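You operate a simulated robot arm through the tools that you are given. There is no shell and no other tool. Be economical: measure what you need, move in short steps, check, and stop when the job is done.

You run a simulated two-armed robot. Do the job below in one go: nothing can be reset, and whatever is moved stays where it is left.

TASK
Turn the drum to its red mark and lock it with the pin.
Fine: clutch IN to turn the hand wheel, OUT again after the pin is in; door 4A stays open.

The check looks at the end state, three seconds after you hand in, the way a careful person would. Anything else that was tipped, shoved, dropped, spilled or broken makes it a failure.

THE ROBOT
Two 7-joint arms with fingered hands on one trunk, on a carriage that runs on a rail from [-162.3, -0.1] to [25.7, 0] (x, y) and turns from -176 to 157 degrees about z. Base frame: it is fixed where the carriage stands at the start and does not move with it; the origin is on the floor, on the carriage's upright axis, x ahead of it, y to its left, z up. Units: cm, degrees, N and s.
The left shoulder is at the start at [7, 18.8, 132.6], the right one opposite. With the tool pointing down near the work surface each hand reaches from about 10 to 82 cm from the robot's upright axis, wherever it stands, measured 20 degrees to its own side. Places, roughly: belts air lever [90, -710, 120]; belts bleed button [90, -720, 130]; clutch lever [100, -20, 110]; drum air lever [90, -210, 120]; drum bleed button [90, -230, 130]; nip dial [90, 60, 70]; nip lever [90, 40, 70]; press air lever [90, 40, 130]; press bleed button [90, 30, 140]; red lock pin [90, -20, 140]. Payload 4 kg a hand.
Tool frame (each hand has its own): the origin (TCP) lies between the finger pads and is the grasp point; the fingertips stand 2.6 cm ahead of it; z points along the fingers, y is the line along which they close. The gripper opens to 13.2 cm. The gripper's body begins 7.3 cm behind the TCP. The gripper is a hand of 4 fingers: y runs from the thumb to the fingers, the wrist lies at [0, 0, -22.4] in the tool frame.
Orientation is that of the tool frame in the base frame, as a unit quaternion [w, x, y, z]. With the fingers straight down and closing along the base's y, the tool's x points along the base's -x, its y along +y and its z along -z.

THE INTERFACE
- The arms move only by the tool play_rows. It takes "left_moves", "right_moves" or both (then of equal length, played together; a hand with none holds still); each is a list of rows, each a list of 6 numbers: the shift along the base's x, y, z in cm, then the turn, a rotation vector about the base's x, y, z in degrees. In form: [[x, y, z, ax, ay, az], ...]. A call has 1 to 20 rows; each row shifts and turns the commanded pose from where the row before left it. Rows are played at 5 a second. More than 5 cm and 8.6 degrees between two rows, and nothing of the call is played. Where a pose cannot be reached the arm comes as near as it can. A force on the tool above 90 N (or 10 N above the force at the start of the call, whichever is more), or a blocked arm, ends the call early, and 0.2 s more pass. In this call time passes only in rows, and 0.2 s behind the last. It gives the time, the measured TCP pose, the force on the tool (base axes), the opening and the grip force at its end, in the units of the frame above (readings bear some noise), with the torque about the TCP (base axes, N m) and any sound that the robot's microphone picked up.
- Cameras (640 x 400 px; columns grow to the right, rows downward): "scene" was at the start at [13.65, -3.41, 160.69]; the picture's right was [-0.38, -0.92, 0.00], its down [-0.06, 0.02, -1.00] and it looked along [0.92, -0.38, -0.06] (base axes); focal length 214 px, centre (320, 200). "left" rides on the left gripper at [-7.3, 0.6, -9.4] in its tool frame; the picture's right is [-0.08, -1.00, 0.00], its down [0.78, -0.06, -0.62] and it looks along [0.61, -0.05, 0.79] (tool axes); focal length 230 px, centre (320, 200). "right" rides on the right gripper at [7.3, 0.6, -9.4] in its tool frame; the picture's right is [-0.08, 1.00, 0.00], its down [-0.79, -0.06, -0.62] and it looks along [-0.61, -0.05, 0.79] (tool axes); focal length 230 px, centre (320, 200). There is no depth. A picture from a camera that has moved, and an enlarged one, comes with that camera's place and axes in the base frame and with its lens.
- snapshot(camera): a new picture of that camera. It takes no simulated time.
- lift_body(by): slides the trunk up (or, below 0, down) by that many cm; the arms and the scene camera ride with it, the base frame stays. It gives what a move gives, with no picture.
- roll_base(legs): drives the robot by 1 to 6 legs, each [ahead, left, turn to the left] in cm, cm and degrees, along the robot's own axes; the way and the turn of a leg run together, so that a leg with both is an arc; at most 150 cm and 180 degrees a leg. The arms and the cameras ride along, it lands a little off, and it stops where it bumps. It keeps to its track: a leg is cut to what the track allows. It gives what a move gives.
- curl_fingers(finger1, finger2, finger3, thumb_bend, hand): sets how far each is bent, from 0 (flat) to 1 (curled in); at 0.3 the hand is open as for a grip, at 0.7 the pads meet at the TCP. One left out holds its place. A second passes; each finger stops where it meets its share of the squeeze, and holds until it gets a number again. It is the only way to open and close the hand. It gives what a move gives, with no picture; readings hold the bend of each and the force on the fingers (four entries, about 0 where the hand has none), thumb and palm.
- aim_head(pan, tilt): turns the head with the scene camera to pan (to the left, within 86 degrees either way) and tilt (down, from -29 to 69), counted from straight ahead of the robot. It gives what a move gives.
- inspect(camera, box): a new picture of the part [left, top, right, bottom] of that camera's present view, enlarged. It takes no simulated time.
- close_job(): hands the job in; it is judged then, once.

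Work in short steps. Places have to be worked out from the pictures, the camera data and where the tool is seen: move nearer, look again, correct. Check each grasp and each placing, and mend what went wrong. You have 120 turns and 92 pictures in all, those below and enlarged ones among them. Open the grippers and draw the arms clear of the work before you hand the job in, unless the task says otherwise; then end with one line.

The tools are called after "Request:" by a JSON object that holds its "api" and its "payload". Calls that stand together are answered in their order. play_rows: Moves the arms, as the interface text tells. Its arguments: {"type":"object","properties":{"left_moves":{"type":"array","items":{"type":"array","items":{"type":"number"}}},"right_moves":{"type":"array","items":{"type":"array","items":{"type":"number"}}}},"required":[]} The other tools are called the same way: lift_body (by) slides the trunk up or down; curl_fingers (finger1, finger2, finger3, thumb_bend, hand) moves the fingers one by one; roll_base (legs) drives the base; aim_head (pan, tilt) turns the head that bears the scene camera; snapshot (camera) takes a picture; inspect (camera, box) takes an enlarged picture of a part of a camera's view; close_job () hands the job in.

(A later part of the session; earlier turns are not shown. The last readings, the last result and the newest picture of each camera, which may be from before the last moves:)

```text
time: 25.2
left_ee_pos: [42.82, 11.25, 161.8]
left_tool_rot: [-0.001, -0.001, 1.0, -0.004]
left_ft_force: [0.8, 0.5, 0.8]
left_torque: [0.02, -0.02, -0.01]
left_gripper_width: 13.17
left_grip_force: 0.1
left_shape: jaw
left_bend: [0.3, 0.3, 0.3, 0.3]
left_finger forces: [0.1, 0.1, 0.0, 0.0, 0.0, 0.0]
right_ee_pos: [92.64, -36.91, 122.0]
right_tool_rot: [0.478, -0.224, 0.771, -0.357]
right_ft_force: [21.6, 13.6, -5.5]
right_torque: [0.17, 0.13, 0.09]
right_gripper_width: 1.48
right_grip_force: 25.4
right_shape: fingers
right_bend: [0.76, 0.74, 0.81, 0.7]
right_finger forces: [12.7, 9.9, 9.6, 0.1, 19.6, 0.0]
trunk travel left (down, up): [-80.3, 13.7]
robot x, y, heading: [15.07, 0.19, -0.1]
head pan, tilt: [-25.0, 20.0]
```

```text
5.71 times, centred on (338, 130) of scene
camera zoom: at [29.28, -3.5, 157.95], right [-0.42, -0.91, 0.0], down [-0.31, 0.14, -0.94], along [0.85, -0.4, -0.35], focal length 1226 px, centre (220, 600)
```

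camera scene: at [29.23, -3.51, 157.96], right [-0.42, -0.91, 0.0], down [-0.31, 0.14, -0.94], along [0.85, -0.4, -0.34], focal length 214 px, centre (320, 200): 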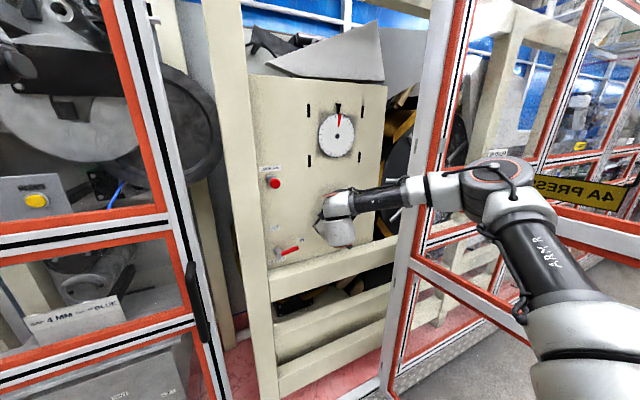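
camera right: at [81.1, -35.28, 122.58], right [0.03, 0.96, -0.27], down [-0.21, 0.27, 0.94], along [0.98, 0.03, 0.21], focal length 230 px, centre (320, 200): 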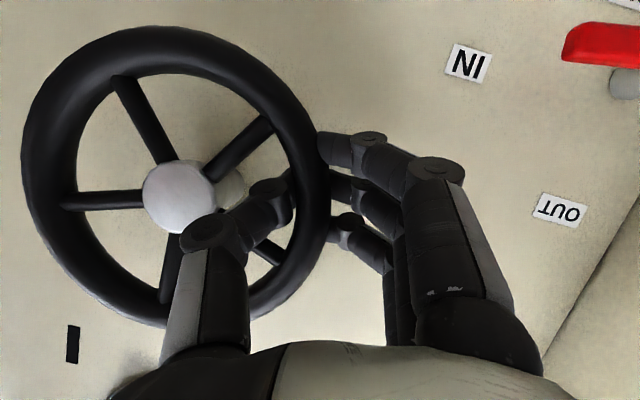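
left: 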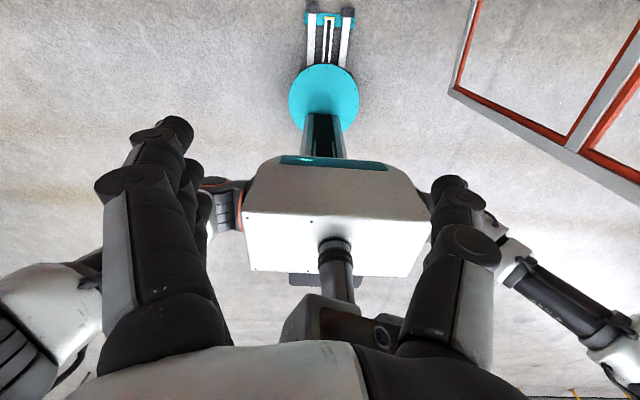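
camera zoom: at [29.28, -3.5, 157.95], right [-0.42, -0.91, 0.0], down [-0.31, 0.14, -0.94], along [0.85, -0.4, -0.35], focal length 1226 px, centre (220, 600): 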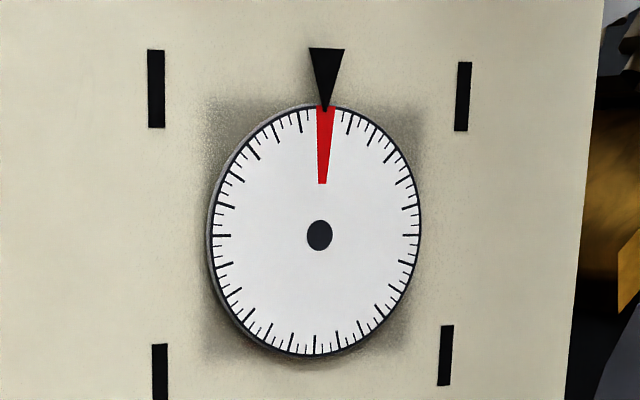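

The mark now sits under the pointer in this oblique view. I'll release the wheel and view the dial head-on with the hand camera.

Request:
{"api": "curl_fingers", "payload": {"hand": "right", "finger1": 0.56, "finger2": 0.56, "finger3": 0.56, "thumb_bend": 0.56}}

Request:
{"api": "inspect", "payload": {"camera": "scene", "box": [310, 95, 365, 165]}}

Request:
{"api": "snapshot", "payload": {"camera": "right"}}

```text
time: 26.2
left_ee_pos: [42.01, 10.85, 161.89]
left_tool_rot: [0.001, 0.0, 1.0, -0.002]
left_ft_force: [0.2, -0.1, -1.2]
left_torque: [0.02, -0.01, 0.0]
left_gripper_width: 13.2
left_grip_force: 0.1
left_shape: jaw
left_bend: [0.3, 0.3, 0.3, 0.3]
left_finger forces: [0.1, 0.0, 0.1, 0.0, 0.0, 0.1]
right_ee_pos: [92.05, -37.25, 122.42]
right_tool_rot: [0.481, -0.221, 0.769, -0.357]
right_ft_force: [0.1, 0.7, 0.5]
right_torque: [-0.05, -0.01, 0.0]
right_gripper_width: 5.07
right_grip_force: 0.0
right_shape: fingers
right_bend: [0.56, 0.56, 0.56, 0.56]
right_finger forces: [0.1, 0.1, 0.1, 0.1, 0.0, 0.0]
trunk travel left (down, up): [-80.3, 13.7]
robot x, y, heading: [15.08, 0.36, 0.6]
head pan, tilt: [-25.0, 20.0]
```

```text
5.71 times, centred on (338, 130) of scene
camera zoom: at [28.46, -3.91, 158.03], right [-0.42, -0.91, 0.0], down [-0.31, 0.14, -0.94], along [0.85, -0.4, -0.34], focal length 1226 px, centre (220, 600)
```

zoom: 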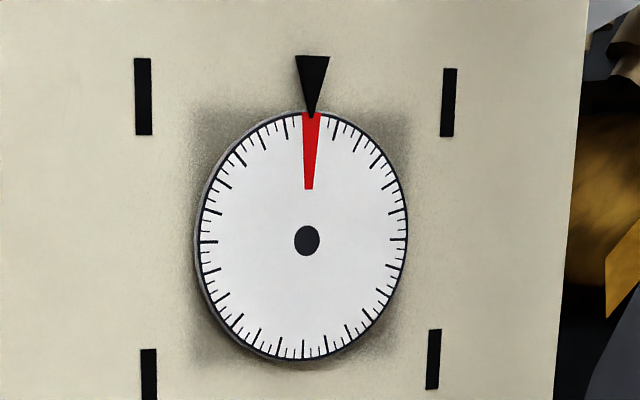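

```text
59 pictures are left
camera right: at [80.53, -38.85, 120.34], right [0.04, 0.7, -0.72], down [-0.21, 0.71, 0.68], along [0.98, 0.12, 0.17], focal length 230 px, centre (320, 200)
```

right: 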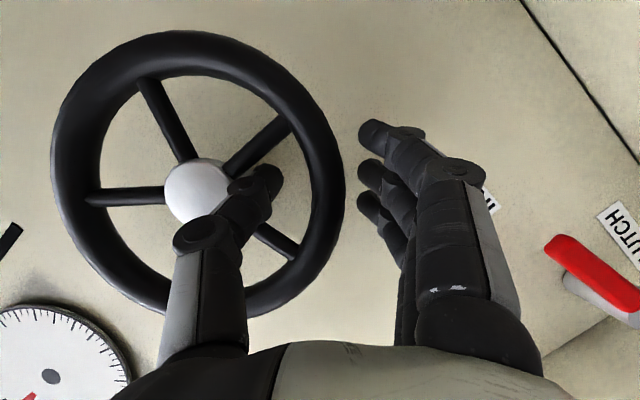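

Clear of the rim. Backing straight out, unrolling, and raising to view the dial head-on.

Request:
{"api": "play_rows", "payload": {"right_moves": [[-1.5, 0, 0, 0, 0, 0], [-2, 0, 0, 0, 0, 0], [-2, 0, 0, 0, 0, 0], [-2, 0, 1, 0, 0, 0], [-2, 0, 2, 7.2, 0, 0], [-1, 0, 2, 7.2, 0, 0], [-1, 0, 2, 7.2, 0, 0], [-1, 0, 2, 7.2, 0, 0], [-1, 0, 2, 7.2, 0, 0], [0, 0, 2, 7.2, 0, 0], [0, 0, 2, 6.8, 0, 0]]}}

Request:
{"api": "snapshot", "payload": {"camera": "right"}}

```text
time: 28.6
left_ee_pos: [41.89, 11.01, 161.89]
left_tool_rot: [0.001, 0.0, 1.0, -0.002]
left_ft_force: [-1.5, 0.2, -0.2]
left_torque: [0.03, -0.01, -0.02]
left_gripper_width: 13.21
left_grip_force: 0.1
left_shape: jaw
left_bend: [0.3, 0.3, 0.3, 0.3]
left_finger forces: [0.0, 0.0, 0.1, 0.1, 0.0, 0.1]
right_ee_pos: [78.73, -37.28, 137.25]
right_tool_rot: [0.529, 0.003, 0.849, 0.002]
right_ft_force: [-0.2, -0.5, 0.8]
right_torque: [0.0, -0.03, 0.02]
right_gripper_width: 5.06
right_grip_force: 0.0
right_shape: fingers
right_bend: [0.56, 0.56, 0.56, 0.56]
right_finger forces: [0.0, 0.0, 0.0, 0.0, 0.0, 0.0]
trunk travel left (down, up): [-80.3, 13.7]
robot x, y, heading: [14.46, -0.09, 0.3]
head pan, tilt: [-25.0, 20.0]
```

```text
58 pictures are left
camera right: at [67.08, -36.78, 134.89], right [0.04, 1.0, 0.08], down [-0.21, -0.07, 0.98], along [0.98, -0.05, 0.21], focal length 230 px, centre (320, 200)
```

right: 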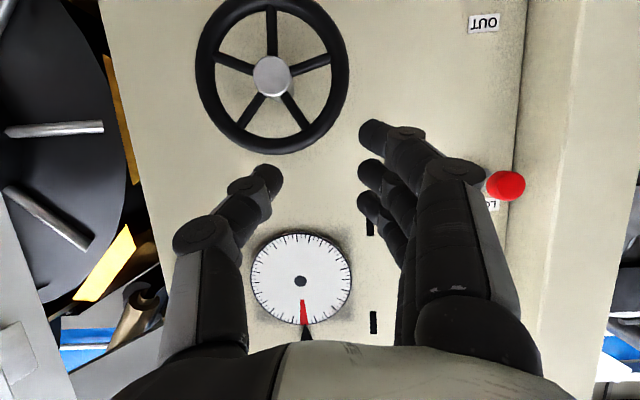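

Good view. I'll raise 8 cm and zoom on the dial.

Request:
{"api": "play_rows", "payload": {"right_moves": [[0, 0, 3, 0, 0, 0], [0, -1, 3, 0, 0, 0], [0, -1, 3, 0, 0, 0]]}}

Request:
{"api": "inspect", "payload": {"camera": "right", "box": [230, 130, 390, 320]}}

```text
time: 29.4
left_ee_pos: [42.01, 10.9, 161.99]
left_tool_rot: [0.002, 0.0, 1.0, -0.002]
left_ft_force: [-0.1, 0.2, -0.3]
left_torque: [-0.03, -0.01, -0.01]
left_gripper_width: 13.18
left_grip_force: 0.2
left_shape: jaw
left_bend: [0.3, 0.3, 0.3, 0.3]
left_finger forces: [0.0, 0.0, 0.0, 0.0, 0.1, 0.1]
right_ee_pos: [78.62, -39.26, 146.44]
right_tool_rot: [0.529, 0.002, 0.848, 0.001]
right_ft_force: [0.5, 0.2, 0.4]
right_torque: [-0.03, 0.0, 0.03]
right_gripper_width: 5.07
right_grip_force: 0.0
right_shape: fingers
right_bend: [0.56, 0.56, 0.56, 0.56]
right_finger forces: [0.0, 0.0, 0.0, 0.0, 0.0, 0.1]
trunk travel left (down, up): [-80.3, 13.7]
robot x, y, heading: [15.26, -0.37, -0.1]
head pan, tilt: [-25.0, 20.0]
```

```text
2.11 times, centred on (310, 225) of right
camera zoom: at [67.06, -38.75, 143.94], right [0.04, 1.0, 0.07], down [-0.21, -0.07, 0.98], along [0.98, -0.05, 0.21], focal length 484 px, centre (341, 147)
```

zoom: 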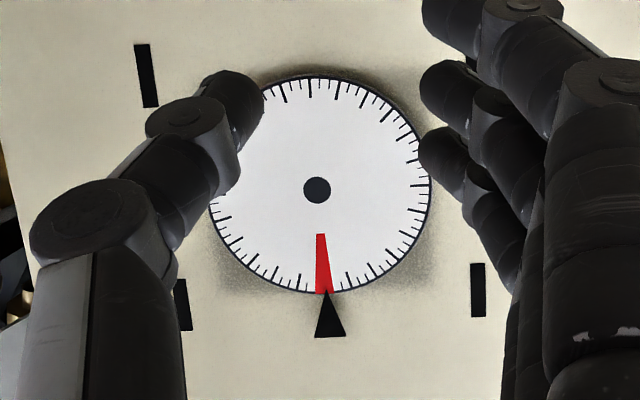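

Head-on, the mark is ~1.8° clockwise of the pointer, so the wheel needs ≈3.5° more. I'll go back for a regrip of the left rim, slightly higher to avoid the rotated spoke.

Request:
{"api": "play_rows", "payload": {"right_moves": [[0, 1, -4, 0, 0, 0], [0, 1, -4, 0, 0, 0], [0, 1, -4, 0, 0, 0], [0, 1, -3.5, 0, 0, 0], [2, 0.5, -0.3, 0, 0, 0], [2, 0, 0, 0, 0, 0], [2, 0, 0, 0, 0, 0], [1.8, 0, 0, 0, 0, 0]]}}

Request:
{"api": "snapshot", "payload": {"camera": "right"}}

```text
time: 31.2
left_ee_pos: [42.18, 11.06, 161.9]
left_tool_rot: [0.001, 0.0, 1.0, -0.003]
left_ft_force: [-0.5, -0.6, 1.1]
left_torque: [0.0, 0.02, -0.01]
left_gripper_width: 13.2
left_grip_force: 0.0
left_shape: jaw
left_bend: [0.3, 0.3, 0.3, 0.3]
left_finger forces: [0.0, 0.0, 0.0, 0.0, 0.0, 0.0]
right_ee_pos: [86.69, -34.67, 130.53]
right_tool_rot: [0.529, 0.002, 0.849, 0.002]
right_ft_force: [0.7, -0.5, -0.5]
right_torque: [0.0, 0.0, 0.02]
right_gripper_width: 5.06
right_grip_force: 0.1
right_shape: fingers
right_bend: [0.56, 0.56, 0.56, 0.56]
right_finger forces: [0.1, 0.0, 0.1, 0.1, 0.0, 0.0]
trunk travel left (down, up): [-80.3, 13.7]
robot x, y, heading: [15.13, 0.02, 0.0]
head pan, tilt: [-25.0, 20.0]
```

```text
56 pictures are left
camera right: at [75.07, -34.12, 128.11], right [0.03, 1.0, 0.07], down [-0.21, -0.07, 0.98], along [0.98, -0.05, 0.21], focal length 230 px, centre (320, 200)
```

right: 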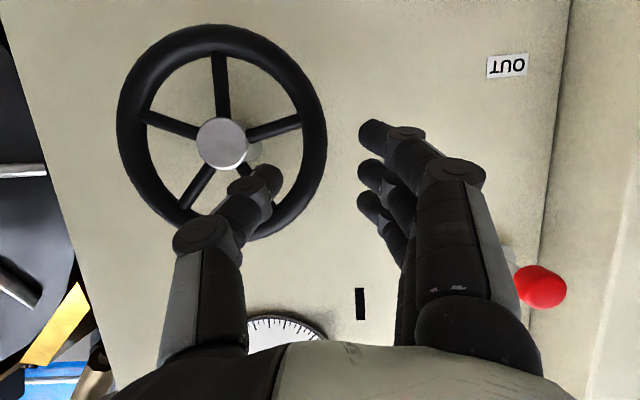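

Thumb is lined up with the gap between the spokes. Advance and grip.

Request:
{"api": "play_rows", "payload": {"right_moves": [[1.2, 0, -0.3, 0, 0, 0], [1.2, 0, -0.3, 0, 0, 0], [1.1, 0, -0.3, 0, 0, 0], [1.1, 0, -0.3, 0, 0, 0], [1, 0, -0.1, 0, 0, 0]]}}

Request:
{"api": "curl_fingers", "payload": {"hand": "right", "finger1": 0.78, "finger2": 0.78, "finger3": 0.78, "thumb_bend": 0.75}}

Request:
{"api": "inspect", "payload": {"camera": "scene", "box": [310, 95, 365, 165]}}

Request:
{"api": "snapshot", "payload": {"camera": "right"}}

```text
time: 32.4
left_ee_pos: [42.15, 10.93, 161.89]
left_tool_rot: [0.001, 0.0, 1.0, -0.002]
left_ft_force: [-0.7, -0.7, -0.7]
left_torque: [-0.01, 0.03, 0.0]
left_gripper_width: 13.16
left_grip_force: 0.0
left_shape: jaw
left_bend: [0.3, 0.3, 0.3, 0.3]
left_finger forces: [0.1, 0.0, 0.0, 0.0, 0.1, 0.1]
right_ee_pos: [92.25, -34.7, 129.19]
right_tool_rot: [0.529, 0.0, 0.849, 0.003]
right_ft_force: [0.2, 0.0, 0.7]
right_torque: [-0.02, 0.02, 0.03]
right_gripper_width: 5.1
right_grip_force: 0.1
right_shape: fingers
right_bend: [0.56, 0.56, 0.56, 0.56]
right_finger forces: [0.0, 0.0, 0.1, 0.0, 0.1, 0.0]
trunk travel left (down, up): [-80.3, 13.7]
robot x, y, heading: [14.8, -0.07, 0.2]
head pan, tilt: [-25.0, 20.0]
```

```text
time: 33.4
left_ee_pos: [42.42, 10.83, 161.83]
left_tool_rot: [0.0, 0.0, 1.0, -0.002]
left_ft_force: [0.6, -0.1, 0.3]
left_torque: [0.01, 0.0, 0.02]
left_gripper_width: 13.19
left_grip_force: 0.2
left_shape: jaw
left_bend: [0.3, 0.3, 0.3, 0.3]
left_finger forces: [0.0, 0.0, 0.0, 0.0, 0.1, 0.1]
right_ee_pos: [92.42, -34.9, 128.94]
right_tool_rot: [0.528, 0.003, 0.849, 0.001]
right_ft_force: [9.3, -4.9, -3.4]
right_torque: [0.19, -0.07, -0.01]
right_gripper_width: 2.41
right_grip_force: 16.8
right_shape: fingers
right_bend: [0.72, 0.74, 0.78, 0.67]
right_finger forces: [9.2, 7.0, 0.6, 0.1, 17.8, 0.1]
trunk travel left (down, up): [-80.3, 13.7]
robot x, y, heading: [15.19, -0.32, 0.1]
head pan, tilt: [-25.0, 20.0]
```

```text
5.71 times, centred on (338, 130) of scene
camera zoom: at [28.94, -3.99, 157.98], right [-0.42, -0.91, 0.0], down [-0.31, 0.15, -0.94], along [0.85, -0.4, -0.34], focal length 1226 px, centre (220, 600)
```

zoom: 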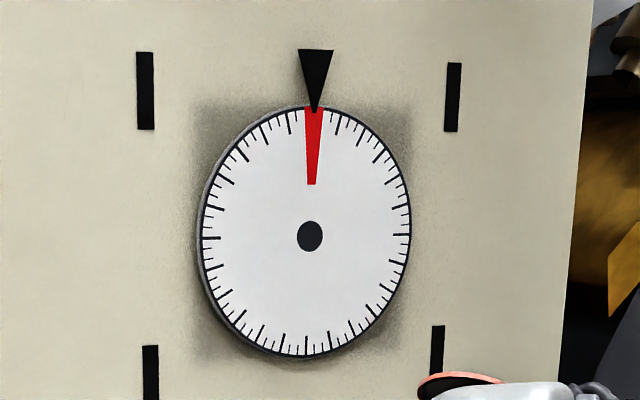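

```text
54 pictures are left
camera right: at [80.83, -34.33, 126.5], right [0.04, 1.0, 0.08], down [-0.21, -0.07, 0.98], along [0.98, -0.05, 0.2], focal length 230 px, centre (320, 200)
```

right: 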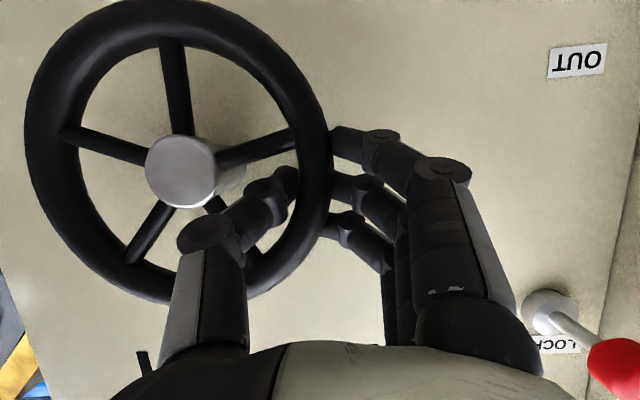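

Grip is firm. Turning the wheel 3.5° more counter-clockwise.

Request:
{"api": "play_rows", "payload": {"right_moves": [[0, 0.05, -0.21, -1.75, 0, 0], [0, 0.04, -0.21, -1.75, 0, 0]]}}

Request:
{"api": "inspect", "payload": {"camera": "scene", "box": [310, 95, 365, 165]}}

```text
time: 34.0
left_ee_pos: [42.4, 10.82, 161.9]
left_tool_rot: [0.001, 0.0, 1.0, -0.003]
left_ft_force: [0.6, -0.1, 0.3]
left_torque: [0.0, 0.0, 0.04]
left_gripper_width: 13.18
left_grip_force: 0.1
left_shape: jaw
left_bend: [0.3, 0.3, 0.3, 0.3]
left_finger forces: [0.1, 0.0, 0.1, 0.1, 0.1, 0.1]
right_ee_pos: [92.36, -34.9, 128.6]
right_tool_rot: [0.529, -0.014, 0.848, -0.024]
right_ft_force: [11.9, -4.9, 1.7]
right_torque: [0.27, -0.16, -0.01]
right_gripper_width: 2.47
right_grip_force: 18.2
right_shape: fingers
right_bend: [0.72, 0.74, 0.78, 0.67]
right_finger forces: [8.4, 8.0, 0.5, 0.0, 18.6, 0.0]
trunk travel left (down, up): [-80.3, 13.7]
robot x, y, heading: [14.88, 0.06, -0.1]
head pan, tilt: [-25.0, 20.0]
```

```text
5.71 times, centred on (338, 130) of scene
camera zoom: at [28.91, -3.99, 157.99], right [-0.42, -0.91, 0.0], down [-0.31, 0.15, -0.94], along [0.85, -0.4, -0.34], focal length 1226 px, centre (220, 600)
```

zoom: 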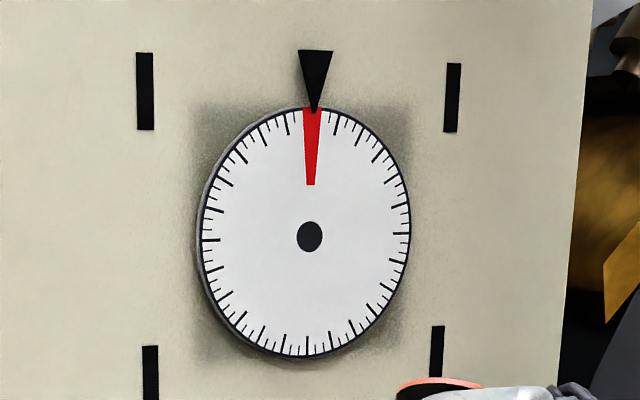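

Mark now lies along the true vertical. Release, back out, and verify head-on.

Request:
{"api": "curl_fingers", "payload": {"hand": "right", "finger1": 0.56, "finger2": 0.56, "finger3": 0.56, "thumb_bend": 0.56}}

Request:
{"api": "play_rows", "payload": {"right_moves": [[-1.5, 0, 0, 0, 0, 0], [-2, 0, 0, 0, 0, 0], [-2, 0, 0, 0, 0, 0], [-2, 0, 1, 3.5, 0, 0], [-3, -1, 3, 0, 0, 0], [-3, -1, 4, 0, 0, 0], [0, -1, 4, 0, 0, 0], [0, -1, 4, 0, 0, 0], [0, -1, 2, 0, 0, 0]]}}

Request:
{"api": "inspect", "payload": {"camera": "right", "box": [230, 130, 390, 320]}}

```text
time: 35.0
left_ee_pos: [41.86, 11.15, 161.88]
left_tool_rot: [0.002, 0.0, 1.0, -0.002]
left_ft_force: [-0.6, 0.6, 0.3]
left_torque: [0.04, -0.02, 0.0]
left_gripper_width: 13.16
left_grip_force: 0.1
left_shape: jaw
left_bend: [0.3, 0.3, 0.3, 0.3]
left_finger forces: [0.0, 0.0, 0.1, 0.0, 0.0, 0.0]
right_ee_pos: [92.12, -34.52, 128.85]
right_tool_rot: [0.529, -0.014, 0.848, -0.024]
right_ft_force: [-0.5, 0.3, 0.5]
right_torque: [0.03, 0.02, 0.0]
right_gripper_width: 5.08
right_grip_force: 0.0
right_shape: fingers
right_bend: [0.56, 0.56, 0.56, 0.56]
right_finger forces: [0.0, 0.1, 0.1, 0.0, 0.0, 0.1]
trunk travel left (down, up): [-80.3, 13.7]
robot x, y, heading: [15.28, -0.08, -0.0]
head pan, tilt: [-25.0, 20.0]
```

```text
refused: row 6 steps farther than a row can; nothing moved
```

```text
2.11 times, centred on (310, 225) of right
camera zoom: at [80.49, -34.18, 126.34], right [0.04, 1.0, 0.01], down [-0.21, -0.01, 0.98], along [0.98, -0.04, 0.21], focal length 484 px, centre (341, 147)
```

zoom: 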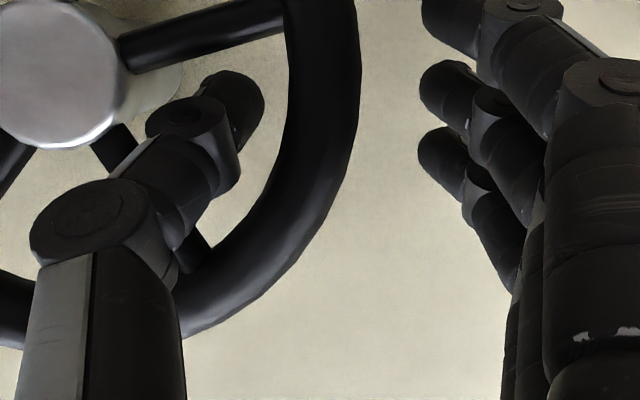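

One row was over 5 cm; repeating with smaller steps.

Request:
{"api": "play_rows", "payload": {"right_moves": [[-1.5, 0, 0, 0, 0, 0], [-2, 0, 0, 0, 0, 0], [-2, 0, 0, 0, 0, 0], [-2, 0, 1, 3.5, 0, 0], [-3, -1, 3, 0, 0, 0], [-3, -1, 3, 0, 0, 0], [0, -1, 4, 0, 0, 0], [0, -1, 4, 0, 0, 0], [0, -1, 3, 0, 0, 0]]}}

Request:
{"api": "inspect", "payload": {"camera": "right", "box": [230, 130, 390, 320]}}

```text
time: 37.0
left_ee_pos: [41.98, 10.92, 161.89]
left_tool_rot: [0.002, 0.0, 1.0, -0.002]
left_ft_force: [-0.5, -0.4, 0.3]
left_torque: [0.03, -0.01, 0.03]
left_gripper_width: 13.18
left_grip_force: 0.0
left_shape: jaw
left_bend: [0.3, 0.3, 0.3, 0.3]
left_finger forces: [0.0, 0.0, 0.1, 0.0, 0.0, 0.1]
right_ee_pos: [78.48, -39.64, 146.83]
right_tool_rot: [0.529, 0.001, 0.849, 0.003]
right_ft_force: [-0.3, -0.9, -0.1]
right_torque: [0.0, 0.0, -0.01]
right_gripper_width: 5.09
right_grip_force: 0.1
right_shape: fingers
right_bend: [0.56, 0.56, 0.56, 0.56]
right_finger forces: [0.0, 0.0, 0.1, 0.0, 0.1, 0.0]
trunk travel left (down, up): [-80.3, 13.7]
robot x, y, heading: [14.88, 0.22, 0.1]
head pan, tilt: [-25.0, 20.0]
```

```text
2.11 times, centred on (310, 225) of right
camera zoom: at [66.91, -39.08, 144.42], right [0.03, 1.0, 0.07], down [-0.21, -0.07, 0.98], along [0.98, -0.05, 0.21], focal length 484 px, centre (341, 147)
```

zoom: 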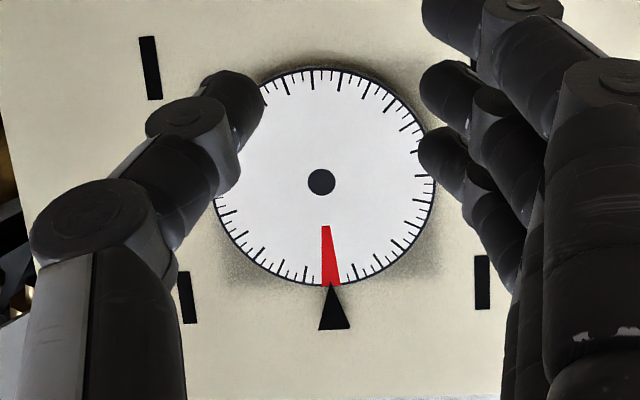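

The mark is centred on the pointer. Next the pin: close the fingers to a beak, move in front of the knob, and level the hand.

Request:
{"api": "curl_fingers", "payload": {"hand": "right", "finger1": 0.68, "finger2": 0.68, "finger3": 0.68, "thumb_bend": 0.68}}

Request:
{"api": "play_rows", "payload": {"right_moves": [[-0.5, 3, -0.5, 0, -6, 0], [-0.5, 3, -0.5, 0, -6, 0], [-0.5, 3, -0.5, 0, -6, 0], [-0.5, 3, -0.5, 0, -4, 0], [-0.5, 3, -1, 0, 0, 0], [0, 3, -1, 0, 0, 0], [0, 2.5, -1, 0, 0, 0]]}}

Request:
{"api": "snapshot", "payload": {"camera": "right"}}

Request:
{"api": "snapshot", "payload": {"camera": "scene"}}

```text
time: 38.0
left_ee_pos: [42.1, 10.97, 161.95]
left_tool_rot: [0.001, -0.001, 1.0, -0.003]
left_ft_force: [0.3, 0.1, -0.3]
left_torque: [0.01, -0.01, -0.01]
left_gripper_width: 13.16
left_grip_force: 0.0
left_shape: jaw
left_bend: [0.3, 0.3, 0.3, 0.3]
left_finger forces: [0.0, 0.0, 0.0, 0.0, 0.1, 0.0]
right_ee_pos: [78.79, -39.6, 146.77]
right_tool_rot: [0.53, 0.002, 0.848, 0.001]
right_ft_force: [-0.5, 0.0, -0.3]
right_torque: [0.0, 0.03, 0.0]
right_gripper_width: 1.89
right_grip_force: 0.0
right_shape: fingers
right_bend: [0.68, 0.68, 0.68, 0.68]
right_finger forces: [0.0, 0.0, 0.0, 0.0, 0.0, 0.0]
trunk travel left (down, up): [-80.3, 13.7]
robot x, y, heading: [15.24, 0.09, -0.1]
head pan, tilt: [-25.0, 20.0]
```

```text
time: 39.6
left_ee_pos: [42.24, 11.03, 161.79]
left_tool_rot: [0.001, 0.0, 1.0, -0.003]
left_ft_force: [-0.4, -0.9, -0.1]
left_torque: [0.03, 0.01, 0.0]
left_gripper_width: 13.19
left_grip_force: 0.1
left_shape: jaw
left_bend: [0.3, 0.3, 0.3, 0.3]
left_finger forces: [0.0, 0.0, 0.0, 0.0, 0.0, 0.1]
right_ee_pos: [76.24, -19.08, 141.61]
right_tool_rot: [0.681, 0.001, 0.732, 0.002]
right_ft_force: [0.7, 1.1, 0.0]
right_torque: [0.01, 0.0, 0.01]
right_gripper_width: 1.86
right_grip_force: 0.2
right_shape: fingers
right_bend: [0.68, 0.68, 0.68, 0.68]
right_finger forces: [0.0, 0.1, 0.1, 0.0, 0.0, 0.0]
trunk travel left (down, up): [-80.3, 13.7]
robot x, y, heading: [14.9, 0.07, 0.1]
head pan, tilt: [-25.0, 20.0]
```

```text
50 pictures are left
camera right: at [66.47, -18.43, 135.03], right [0.01, 1.0, 0.08], down [-0.56, -0.07, 0.83], along [0.83, -0.05, 0.56], focal length 230 px, centre (320, 200)
```

right: 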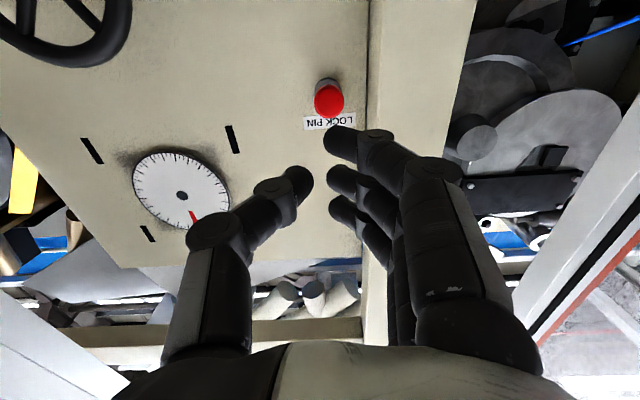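

```text
49 pictures are left
camera scene: at [28.77, -3.79, 158.0], right [-0.42, -0.91, 0.0], down [-0.31, 0.14, -0.94], along [0.85, -0.4, -0.34], focal length 214 px, centre (320, 200)
```

scene: 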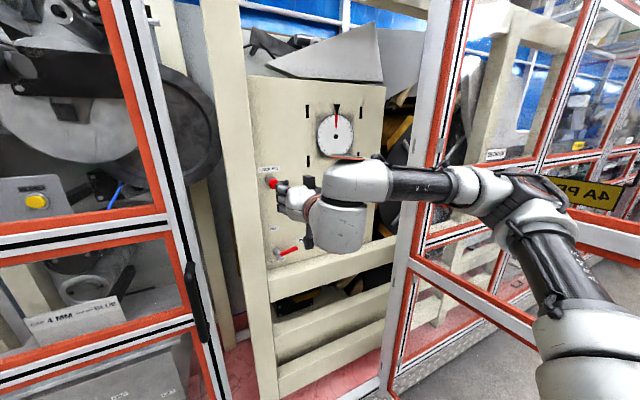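

Knob ≈ (90,-18,140.2). Fine-aligning and advancing to just short of contact.

Request:
{"api": "play_rows", "payload": {"right_moves": [[2, 0.5, -0.7, 0, 0, 0], [2, 0, -0.7, 0, 0, 0], [2, 0, 0, 0, 0, 0], [2, 0, 0, 0, 0, 0], [1.5, 0, 0, 0, 0, 0]]}}

Request:
{"api": "snapshot", "payload": {"camera": "right"}}

Request:
{"api": "inspect", "payload": {"camera": "scene", "box": [240, 150, 340, 250]}}

```text
time: 40.8
left_ee_pos: [42.07, 10.94, 161.83]
left_tool_rot: [0.001, 0.0, 1.0, -0.003]
left_ft_force: [0.7, 0.6, 0.0]
left_torque: [0.01, -0.04, 0.0]
left_gripper_width: 13.2
left_grip_force: 0.0
left_shape: jaw
left_bend: [0.3, 0.3, 0.3, 0.3]
left_finger forces: [0.1, 0.0, 0.0, 0.0, 0.1, 0.0]
right_ee_pos: [85.7, -18.71, 140.65]
right_tool_rot: [0.682, 0.001, 0.732, 0.002]
right_ft_force: [-0.3, -0.1, 0.3]
right_torque: [-0.01, 0.04, 0.0]
right_gripper_width: 1.84
right_grip_force: 0.1
right_shape: fingers
right_bend: [0.68, 0.68, 0.68, 0.68]
right_finger forces: [0.1, 0.0, 0.0, 0.0, 0.0, 0.1]
right hand out of reach, approached as far as the arm can: row 2
trunk travel left (down, up): [-80.3, 13.7]
robot x, y, heading: [14.72, 0.3, -0.1]
head pan, tilt: [-25.0, 20.0]
```

```text
48 pictures are left
camera right: at [75.9, -18.24, 134.04], right [0.01, 1.0, 0.08], down [-0.56, -0.06, 0.83], along [0.83, -0.05, 0.56], focal length 230 px, centre (320, 200)
```

right: 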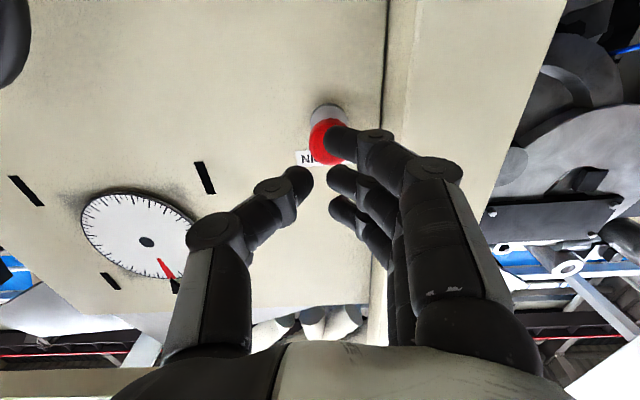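

```text
4.00 times, centred on (290, 200) of scene
camera zoom: at [28.7, -3.81, 158.01], right [-0.42, -0.91, 0.0], down [-0.31, 0.14, -0.94], along [0.85, -0.4, -0.34], focal length 858 px, centre (440, 200)
```

zoom: 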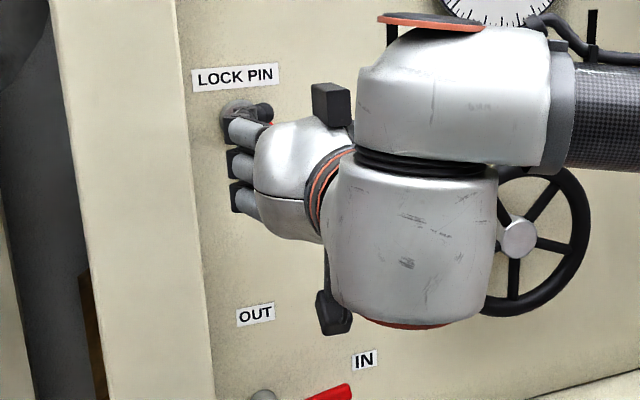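

Knob looks about 1 cm lower than the middle finger; lowering 1.2 cm and pushing slowly in +x.

Request:
{"api": "play_rows", "payload": {"right_moves": [[0, 0.2, -0.6, 0, 0, 0], [0, 0, -0.6, 0, 0, 0], [0.7, 0, 0, 0, 0, 0], [0.7, 0, 0, 0, 0, 0], [0.7, 0, 0, 0, 0, 0], [0.7, 0, 0, 0, 0, 0]]}}

Request:
{"api": "snapshot", "payload": {"camera": "right"}}

```text
time: 42.2
left_ee_pos: [42.07, 11.05, 161.82]
left_tool_rot: [0.001, 0.0, 1.0, -0.002]
left_ft_force: [0.2, -0.2, 0.1]
left_torque: [0.0, -0.01, -0.02]
left_gripper_width: 13.18
left_grip_force: 0.0
left_shape: jaw
left_bend: [0.3, 0.3, 0.3, 0.3]
left_finger forces: [0.0, 0.0, 0.0, 0.0, 0.1, 0.1]
right_ee_pos: [88.51, -18.73, 140.24]
right_tool_rot: [0.68, -0.001, 0.733, 0.002]
right_ft_force: [-0.3, -0.2, -0.2]
right_torque: [-0.04, 0.02, 0.03]
right_gripper_width: 1.83
right_grip_force: 0.0
right_shape: fingers
right_bend: [0.68, 0.68, 0.68, 0.68]
right_finger forces: [0.0, 0.0, 0.0, 0.1, 0.0, 0.1]
right hand out of reach, approached as far as the arm can: row 1
trunk travel left (down, up): [-80.3, 13.7]
robot x, y, heading: [14.79, 0.03, 0.0]
head pan, tilt: [-25.0, 20.0]
```

```text
46 pictures are left
camera right: at [78.59, -18.34, 133.64], right [0.0, 1.0, 0.08], down [-0.55, -0.06, 0.83], along [0.83, -0.05, 0.55], focal length 230 px, centre (320, 200)
```

right: 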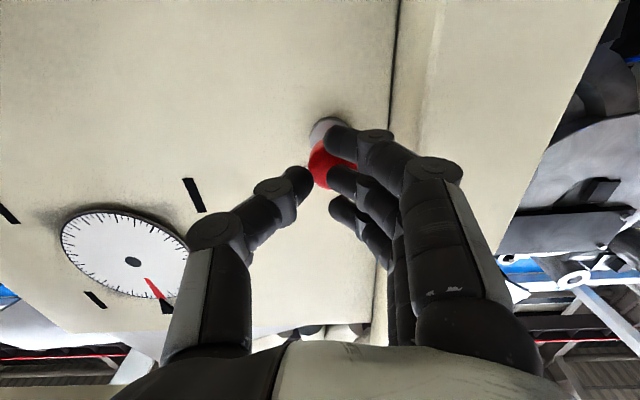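

Aligned with the knob now, no contact yet. Continue pushing in small steps.

Request:
{"api": "play_rows", "payload": {"right_moves": [[0.6, 0, -0.2, 0, 0, 0], [0.6, 0, 0, 0, 0, 0], [0.6, 0, 0, 0, 0, 0]]}}

Request:
{"api": "snapshot", "payload": {"camera": "right"}}

Request:
{"api": "inspect", "payload": {"camera": "scene", "box": [250, 150, 310, 220]}}

```text
time: 43.0
left_ee_pos: [42.04, 10.95, 161.78]
left_tool_rot: [0.001, -0.001, 1.0, -0.003]
left_ft_force: [-0.1, 0.1, -0.1]
left_torque: [0.03, -0.01, -0.03]
left_gripper_width: 13.19
left_grip_force: 0.0
left_shape: jaw
left_bend: [0.3, 0.3, 0.3, 0.3]
left_finger forces: [0.0, 0.0, 0.0, 0.1, 0.0, 0.0]
right_ee_pos: [90.17, -18.88, 140.22]
right_tool_rot: [0.681, 0.0, 0.733, 0.001]
right_ft_force: [0.7, 0.2, 0.3]
right_torque: [-0.01, 0.01, -0.03]
right_gripper_width: 1.84
right_grip_force: 0.2
right_shape: fingers
right_bend: [0.68, 0.68, 0.68, 0.68]
right_finger forces: [0.0, 0.1, 0.0, 0.0, 0.0, 0.0]
right hand out of reach, approached as far as the arm can: row 1
trunk travel left (down, up): [-80.3, 13.7]
robot x, y, heading: [14.68, 0.22, -0.1]
head pan, tilt: [-25.0, 20.0]
```

```text
45 pictures are left
camera right: at [80.4, -18.38, 133.7], right [0.0, 1.0, 0.08], down [-0.56, -0.06, 0.83], along [0.83, -0.05, 0.55], focal length 230 px, centre (320, 200)
```

right: 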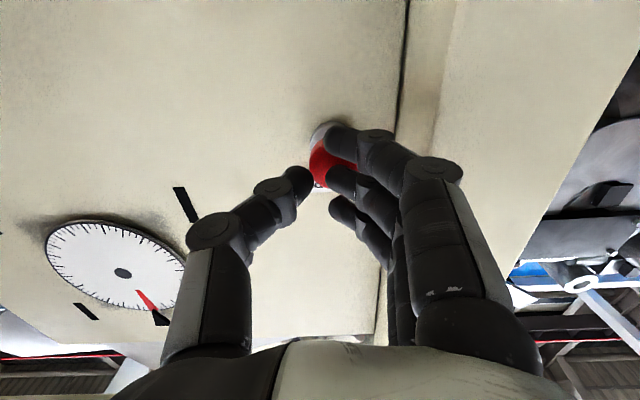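

```text
5.71 times, centred on (280, 185) of scene
camera zoom: at [28.62, -3.83, 158.02], right [-0.42, -0.91, 0.0], down [-0.31, 0.14, -0.94], along [0.85, -0.4, -0.34], focal length 1226 px, centre (549, 286)
```

zoom: 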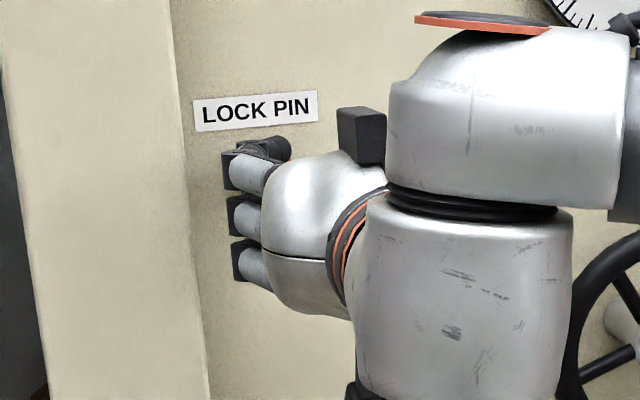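

No force yet; continue the push another 2 cm, watching the force.

Request:
{"api": "play_rows", "payload": {"right_moves": [[0.6, 0, 0, 0, 0, 0], [0.6, 0, 0, 0, 0, 0], [0.6, 0, 0, 0, 0, 0]]}}

Request:
{"api": "snapshot", "payload": {"camera": "right"}}

```text
time: 43.8
left_ee_pos: [41.45, 11.05, 162.01]
left_tool_rot: [0.003, 0.0, 1.0, -0.003]
left_ft_force: [-0.1, -0.5, 0.9]
left_torque: [-0.02, -0.01, 0.02]
left_gripper_width: 13.15
left_grip_force: 0.1
left_shape: jaw
left_bend: [0.3, 0.3, 0.3, 0.3]
left_finger forces: [0.1, 0.0, 0.0, 0.0, 0.0, 0.1]
right_ee_pos: [91.27, -18.72, 140.55]
right_tool_rot: [0.682, -0.001, 0.732, 0.002]
right_ft_force: [-19.1, 5.5, -2.8]
right_torque: [-0.05, -0.02, 0.23]
right_gripper_width: 1.83
right_grip_force: 9.8
right_shape: fingers
right_bend: [0.68, 0.72, 0.68, 0.68]
right_finger forces: [0.0, 18.6, 0.1, 0.0, 0.4, 0.0]
trunk travel left (down, up): [-80.3, 13.7]
robot x, y, heading: [14.87, -0.22, 0.2]
head pan, tilt: [-25.0, 20.0]
```

```text
43 pictures are left
camera right: at [81.63, -18.22, 133.89], right [0.0, 1.0, 0.08], down [-0.56, -0.06, 0.83], along [0.83, -0.04, 0.56], focal length 230 px, centre (320, 200)
```

right: 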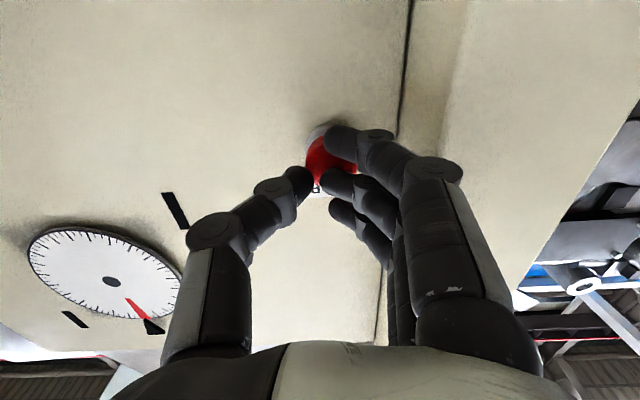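

Contact: 19 N on the middle finger. Push a bit further to see whether it moves or is at the stop.

Request:
{"api": "play_rows", "payload": {"right_moves": [[0.5, 0, 0, 0, 0, 0], [0.5, 0, 0, 0, 0, 0], [0.5, 0, 0, 0, 0, 0]]}}

Request:
{"api": "snapshot", "payload": {"camera": "right"}}

```text
time: 44.6
left_ee_pos: [40.37, 11.07, 162.11]
left_tool_rot: [0.007, 0.0, 1.0, -0.002]
left_ft_force: [-0.3, 0.4, 0.0]
left_torque: [-0.03, 0.01, 0.04]
left_gripper_width: 13.2
left_grip_force: 0.1
left_shape: jaw
left_bend: [0.3, 0.3, 0.3, 0.3]
left_finger forces: [0.1, 0.0, 0.0, 0.1, 0.1, 0.0]
right_ee_pos: [91.71, -18.41, 140.47]
right_tool_rot: [0.68, -0.003, 0.733, 0.004]
right_ft_force: [-71.9, 6.0, -32.4]
right_torque: [-0.27, 1.23, 0.32]
right_gripper_width: 1.9
right_grip_force: 44.0
right_shape: fingers
right_bend: [0.72, 0.76, 0.68, 0.69]
right_finger forces: [45.4, 23.2, 0.1, 0.1, 21.3, 0.2]
trunk travel left (down, up): [-80.3, 13.7]
robot x, y, heading: [15.2, -0.08, 0.0]
head pan, tilt: [-25.0, 20.0]
```

```text
42 pictures are left
camera right: at [82.04, -18.12, 133.95], right [0.0, 1.0, 0.08], down [-0.56, -0.07, 0.83], along [0.83, -0.04, 0.55], focal length 230 px, centre (320, 200)
```

right: 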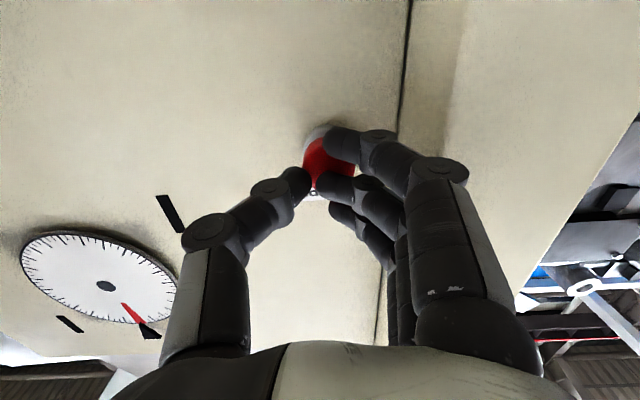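

Hard stop (~72 N). Back off 10 cm and inspect the knob.

Request:
{"api": "play_rows", "payload": {"right_moves": [[-1.5, 0, 0, 0, 0, 0], [-2, 0, 0, 0, 0, 0], [-2.5, 0, 0, 0, 0, 0], [-3, -2, 0, 0, 0, 0], [-3, -3, 0, 0, 0, 0], [0, -4, 0, 0, 0, 0]]}}

Request:
{"api": "inspect", "payload": {"camera": "scene", "box": [240, 150, 340, 280]}}

Request:
{"api": "snapshot", "payload": {"camera": "right"}}

```text
time: 46.0
left_ee_pos: [41.71, 10.83, 161.91]
left_tool_rot: [0.002, 0.0, 1.0, -0.003]
left_ft_force: [-0.7, -0.6, 0.0]
left_torque: [0.03, 0.0, -0.02]
left_gripper_width: 13.19
left_grip_force: 0.0
left_shape: jaw
left_bend: [0.3, 0.3, 0.3, 0.3]
left_finger forces: [0.0, 0.0, 0.0, 0.1, 0.0, 0.1]
right_ee_pos: [81.13, -27.97, 140.26]
right_tool_rot: [0.682, 0.001, 0.731, 0.003]
right_ft_force: [0.9, 0.0, -0.5]
right_torque: [0.05, -0.02, -0.01]
right_gripper_width: 1.84
right_grip_force: 0.1
right_shape: fingers
right_bend: [0.68, 0.68, 0.68, 0.68]
right_finger forces: [0.1, 0.1, 0.0, 0.0, 0.0, 0.0]
trunk travel left (down, up): [-80.3, 13.7]
robot x, y, heading: [15.3, 0.14, 0.1]
head pan, tilt: [-25.0, 20.0]
```

```text
3.08 times, centred on (290, 215) of scene
camera zoom: at [28.36, -3.99, 158.04], right [-0.42, -0.91, 0.0], down [-0.31, 0.15, -0.94], along [0.85, -0.4, -0.34], focal length 660 px, centre (412, 154)
```

zoom: 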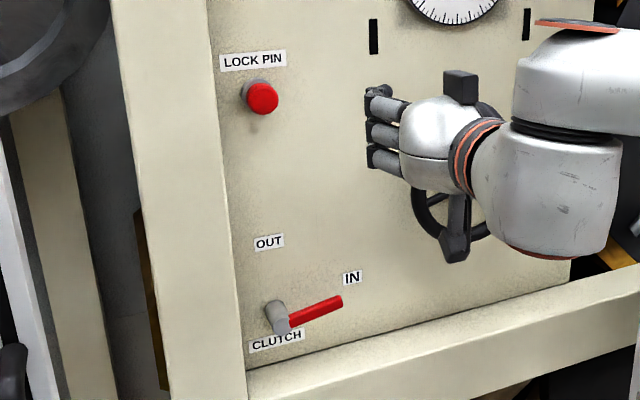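

```text
40 pictures are left
camera right: at [71.49, -27.5, 133.62], right [0.0, 1.0, 0.08], down [-0.56, -0.07, 0.83], along [0.83, -0.05, 0.56], focal length 230 px, centre (320, 200)
```

right: 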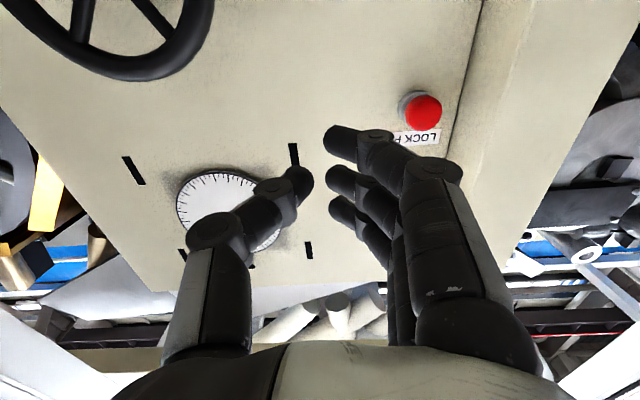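

The knob has moved in toward its boss. A close look to confirm it's seated, and that the dial has not shifted.

Request:
{"api": "inspect", "payload": {"camera": "right", "box": [370, 70, 460, 160]}}

Request:
{"api": "inspect", "payload": {"camera": "scene", "box": [255, 95, 365, 200]}}

```text
4.44 times, centred on (415, 115) of right
camera zoom: at [71.49, -27.5, 133.62], right [0.0, 1.0, 0.08], down [-0.56, -0.07, 0.83], along [0.83, -0.05, 0.56], focal length 1022 px, centre (-102, 578)
```

zoom: 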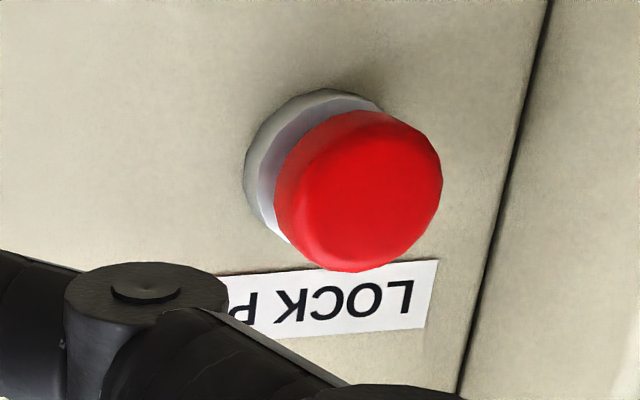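

```text
3.81 times, centred on (310, 148) of scene
camera zoom: at [28.36, -3.99, 158.04], right [-0.42, -0.91, 0.0], down [-0.31, 0.15, -0.94], along [0.85, -0.4, -0.34], focal length 817 px, centre (358, 400)
```

zoom: 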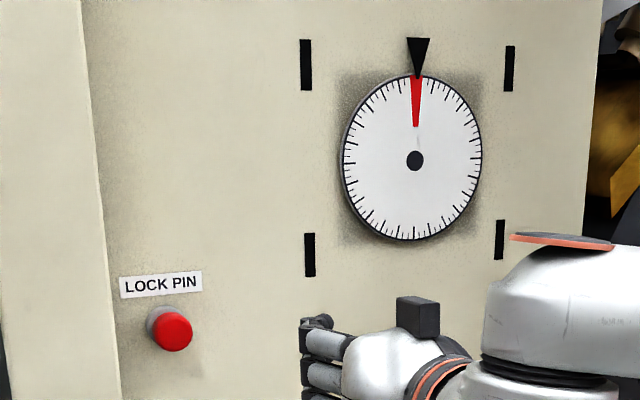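

Knob travelled ~3 cm and sits near the boss. One tight zoom from the scene camera to rule out a remaining gap.

Request:
{"api": "inspect", "payload": {"camera": "scene", "box": [262, 172, 286, 192]}}

Request:
{"api": "aim_head", "payload": {"pan": -15, "tilt": 20}}

```text
16.00 times, centred on (274, 182) of scene
camera zoom: at [28.36, -3.99, 158.04], right [-0.42, -0.91, 0.0], down [-0.31, 0.15, -0.94], along [0.85, -0.4, -0.34], focal length 3432 px, centre (1056, 488)
```

zoom: 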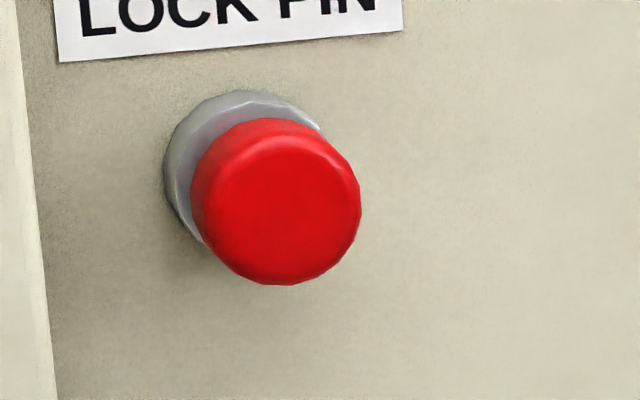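

```text
time: 46.7
left_ee_pos: [41.99, 10.95, 161.93]
left_tool_rot: [0.002, 0.0, 1.0, -0.004]
left_ft_force: [-0.1, -0.7, 0.2]
left_torque: [-0.01, -0.02, 0.03]
left_gripper_width: 13.17
left_grip_force: 0.1
left_shape: jaw
left_bend: [0.3, 0.3, 0.3, 0.3]
left_finger forces: [0.0, 0.0, 0.1, 0.1, 0.0, 0.0]
right_ee_pos: [81.41, -27.81, 140.05]
right_tool_rot: [0.682, 0.002, 0.732, 0.002]
right_ft_force: [0.7, 0.1, 0.2]
right_torque: [0.03, 0.04, 0.0]
right_gripper_width: 1.84
right_grip_force: 0.1
right_shape: fingers
right_bend: [0.68, 0.68, 0.68, 0.68]
right_finger forces: [0.1, 0.0, 0.0, 0.0, 0.0, 0.1]
trunk travel left (down, up): [-80.3, 13.7]
robot x, y, heading: [14.96, -0.29, 0.1]
head pan, tilt: [-15.0, 20.0]
```

The knob's back is against the boss and it hit a hard stop, so the pin is in. For moving the clutch back I want just the thumb forward: curl the fingers in free space and see the shape.

Request:
{"api": "curl_fingers", "payload": {"hand": "right", "finger1": 1.0, "finger2": 1.0, "finger3": 1.0, "thumb_bend": 0.45}}

Request:
{"api": "snapshot", "payload": {"camera": "right"}}

Request:
{"api": "snapshot", "payload": {"camera": "scene"}}

```text
time: 47.7
left_ee_pos: [42.05, 11.01, 161.9]
left_tool_rot: [0.001, 0.0, 1.0, -0.004]
left_ft_force: [0.3, 0.9, 0.2]
left_torque: [-0.02, 0.02, 0.03]
left_gripper_width: 13.2
left_grip_force: 0.0
left_shape: jaw
left_bend: [0.3, 0.3, 0.3, 0.3]
left_finger forces: [0.0, 0.0, 0.0, 0.1, 0.1, 0.0]
right_ee_pos: [81.56, -27.88, 140.3]
right_tool_rot: [0.682, 0.002, 0.732, 0.001]
right_ft_force: [-0.6, 0.5, 0.8]
right_torque: [0.01, 0.0, -0.02]
right_gripper_width: 5.02
right_grip_force: 0.1
right_shape: fingers
right_bend: [1.0, 1.0, 1.0, 0.45]
right_finger forces: [0.0, 0.0, 0.0, 0.1, 0.1, 0.0]
trunk travel left (down, up): [-80.3, 13.7]
robot x, y, heading: [15.1, -0.2, 0.2]
head pan, tilt: [-15.0, 20.0]
```

```text
36 pictures are left
camera right: at [71.72, -27.38, 133.57], right [0.0, 1.0, 0.08], down [-0.56, -0.07, 0.83], along [0.83, -0.05, 0.56], focal length 230 px, centre (320, 200)
```

right: 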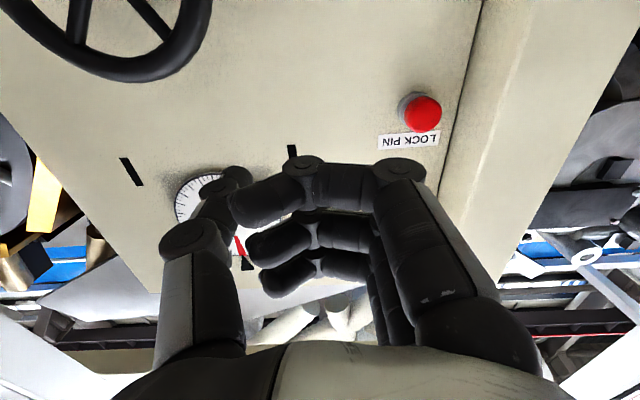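

```text
35 pictures are left
camera scene: at [29.15, -2.33, 158.02], right [-0.26, -0.97, 0.0], down [-0.33, 0.09, -0.94], along [0.91, -0.24, -0.34], focal length 214 px, centre (320, 200)
```

scene: 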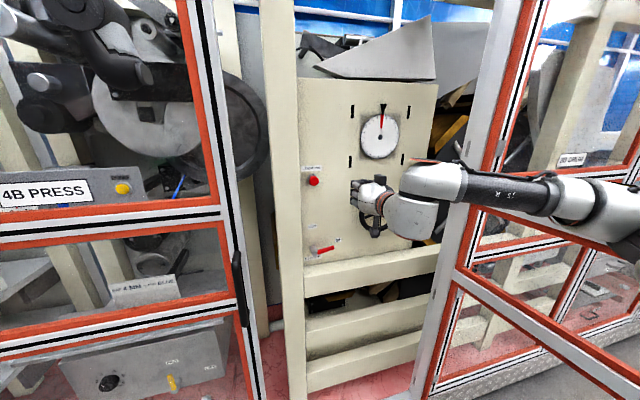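

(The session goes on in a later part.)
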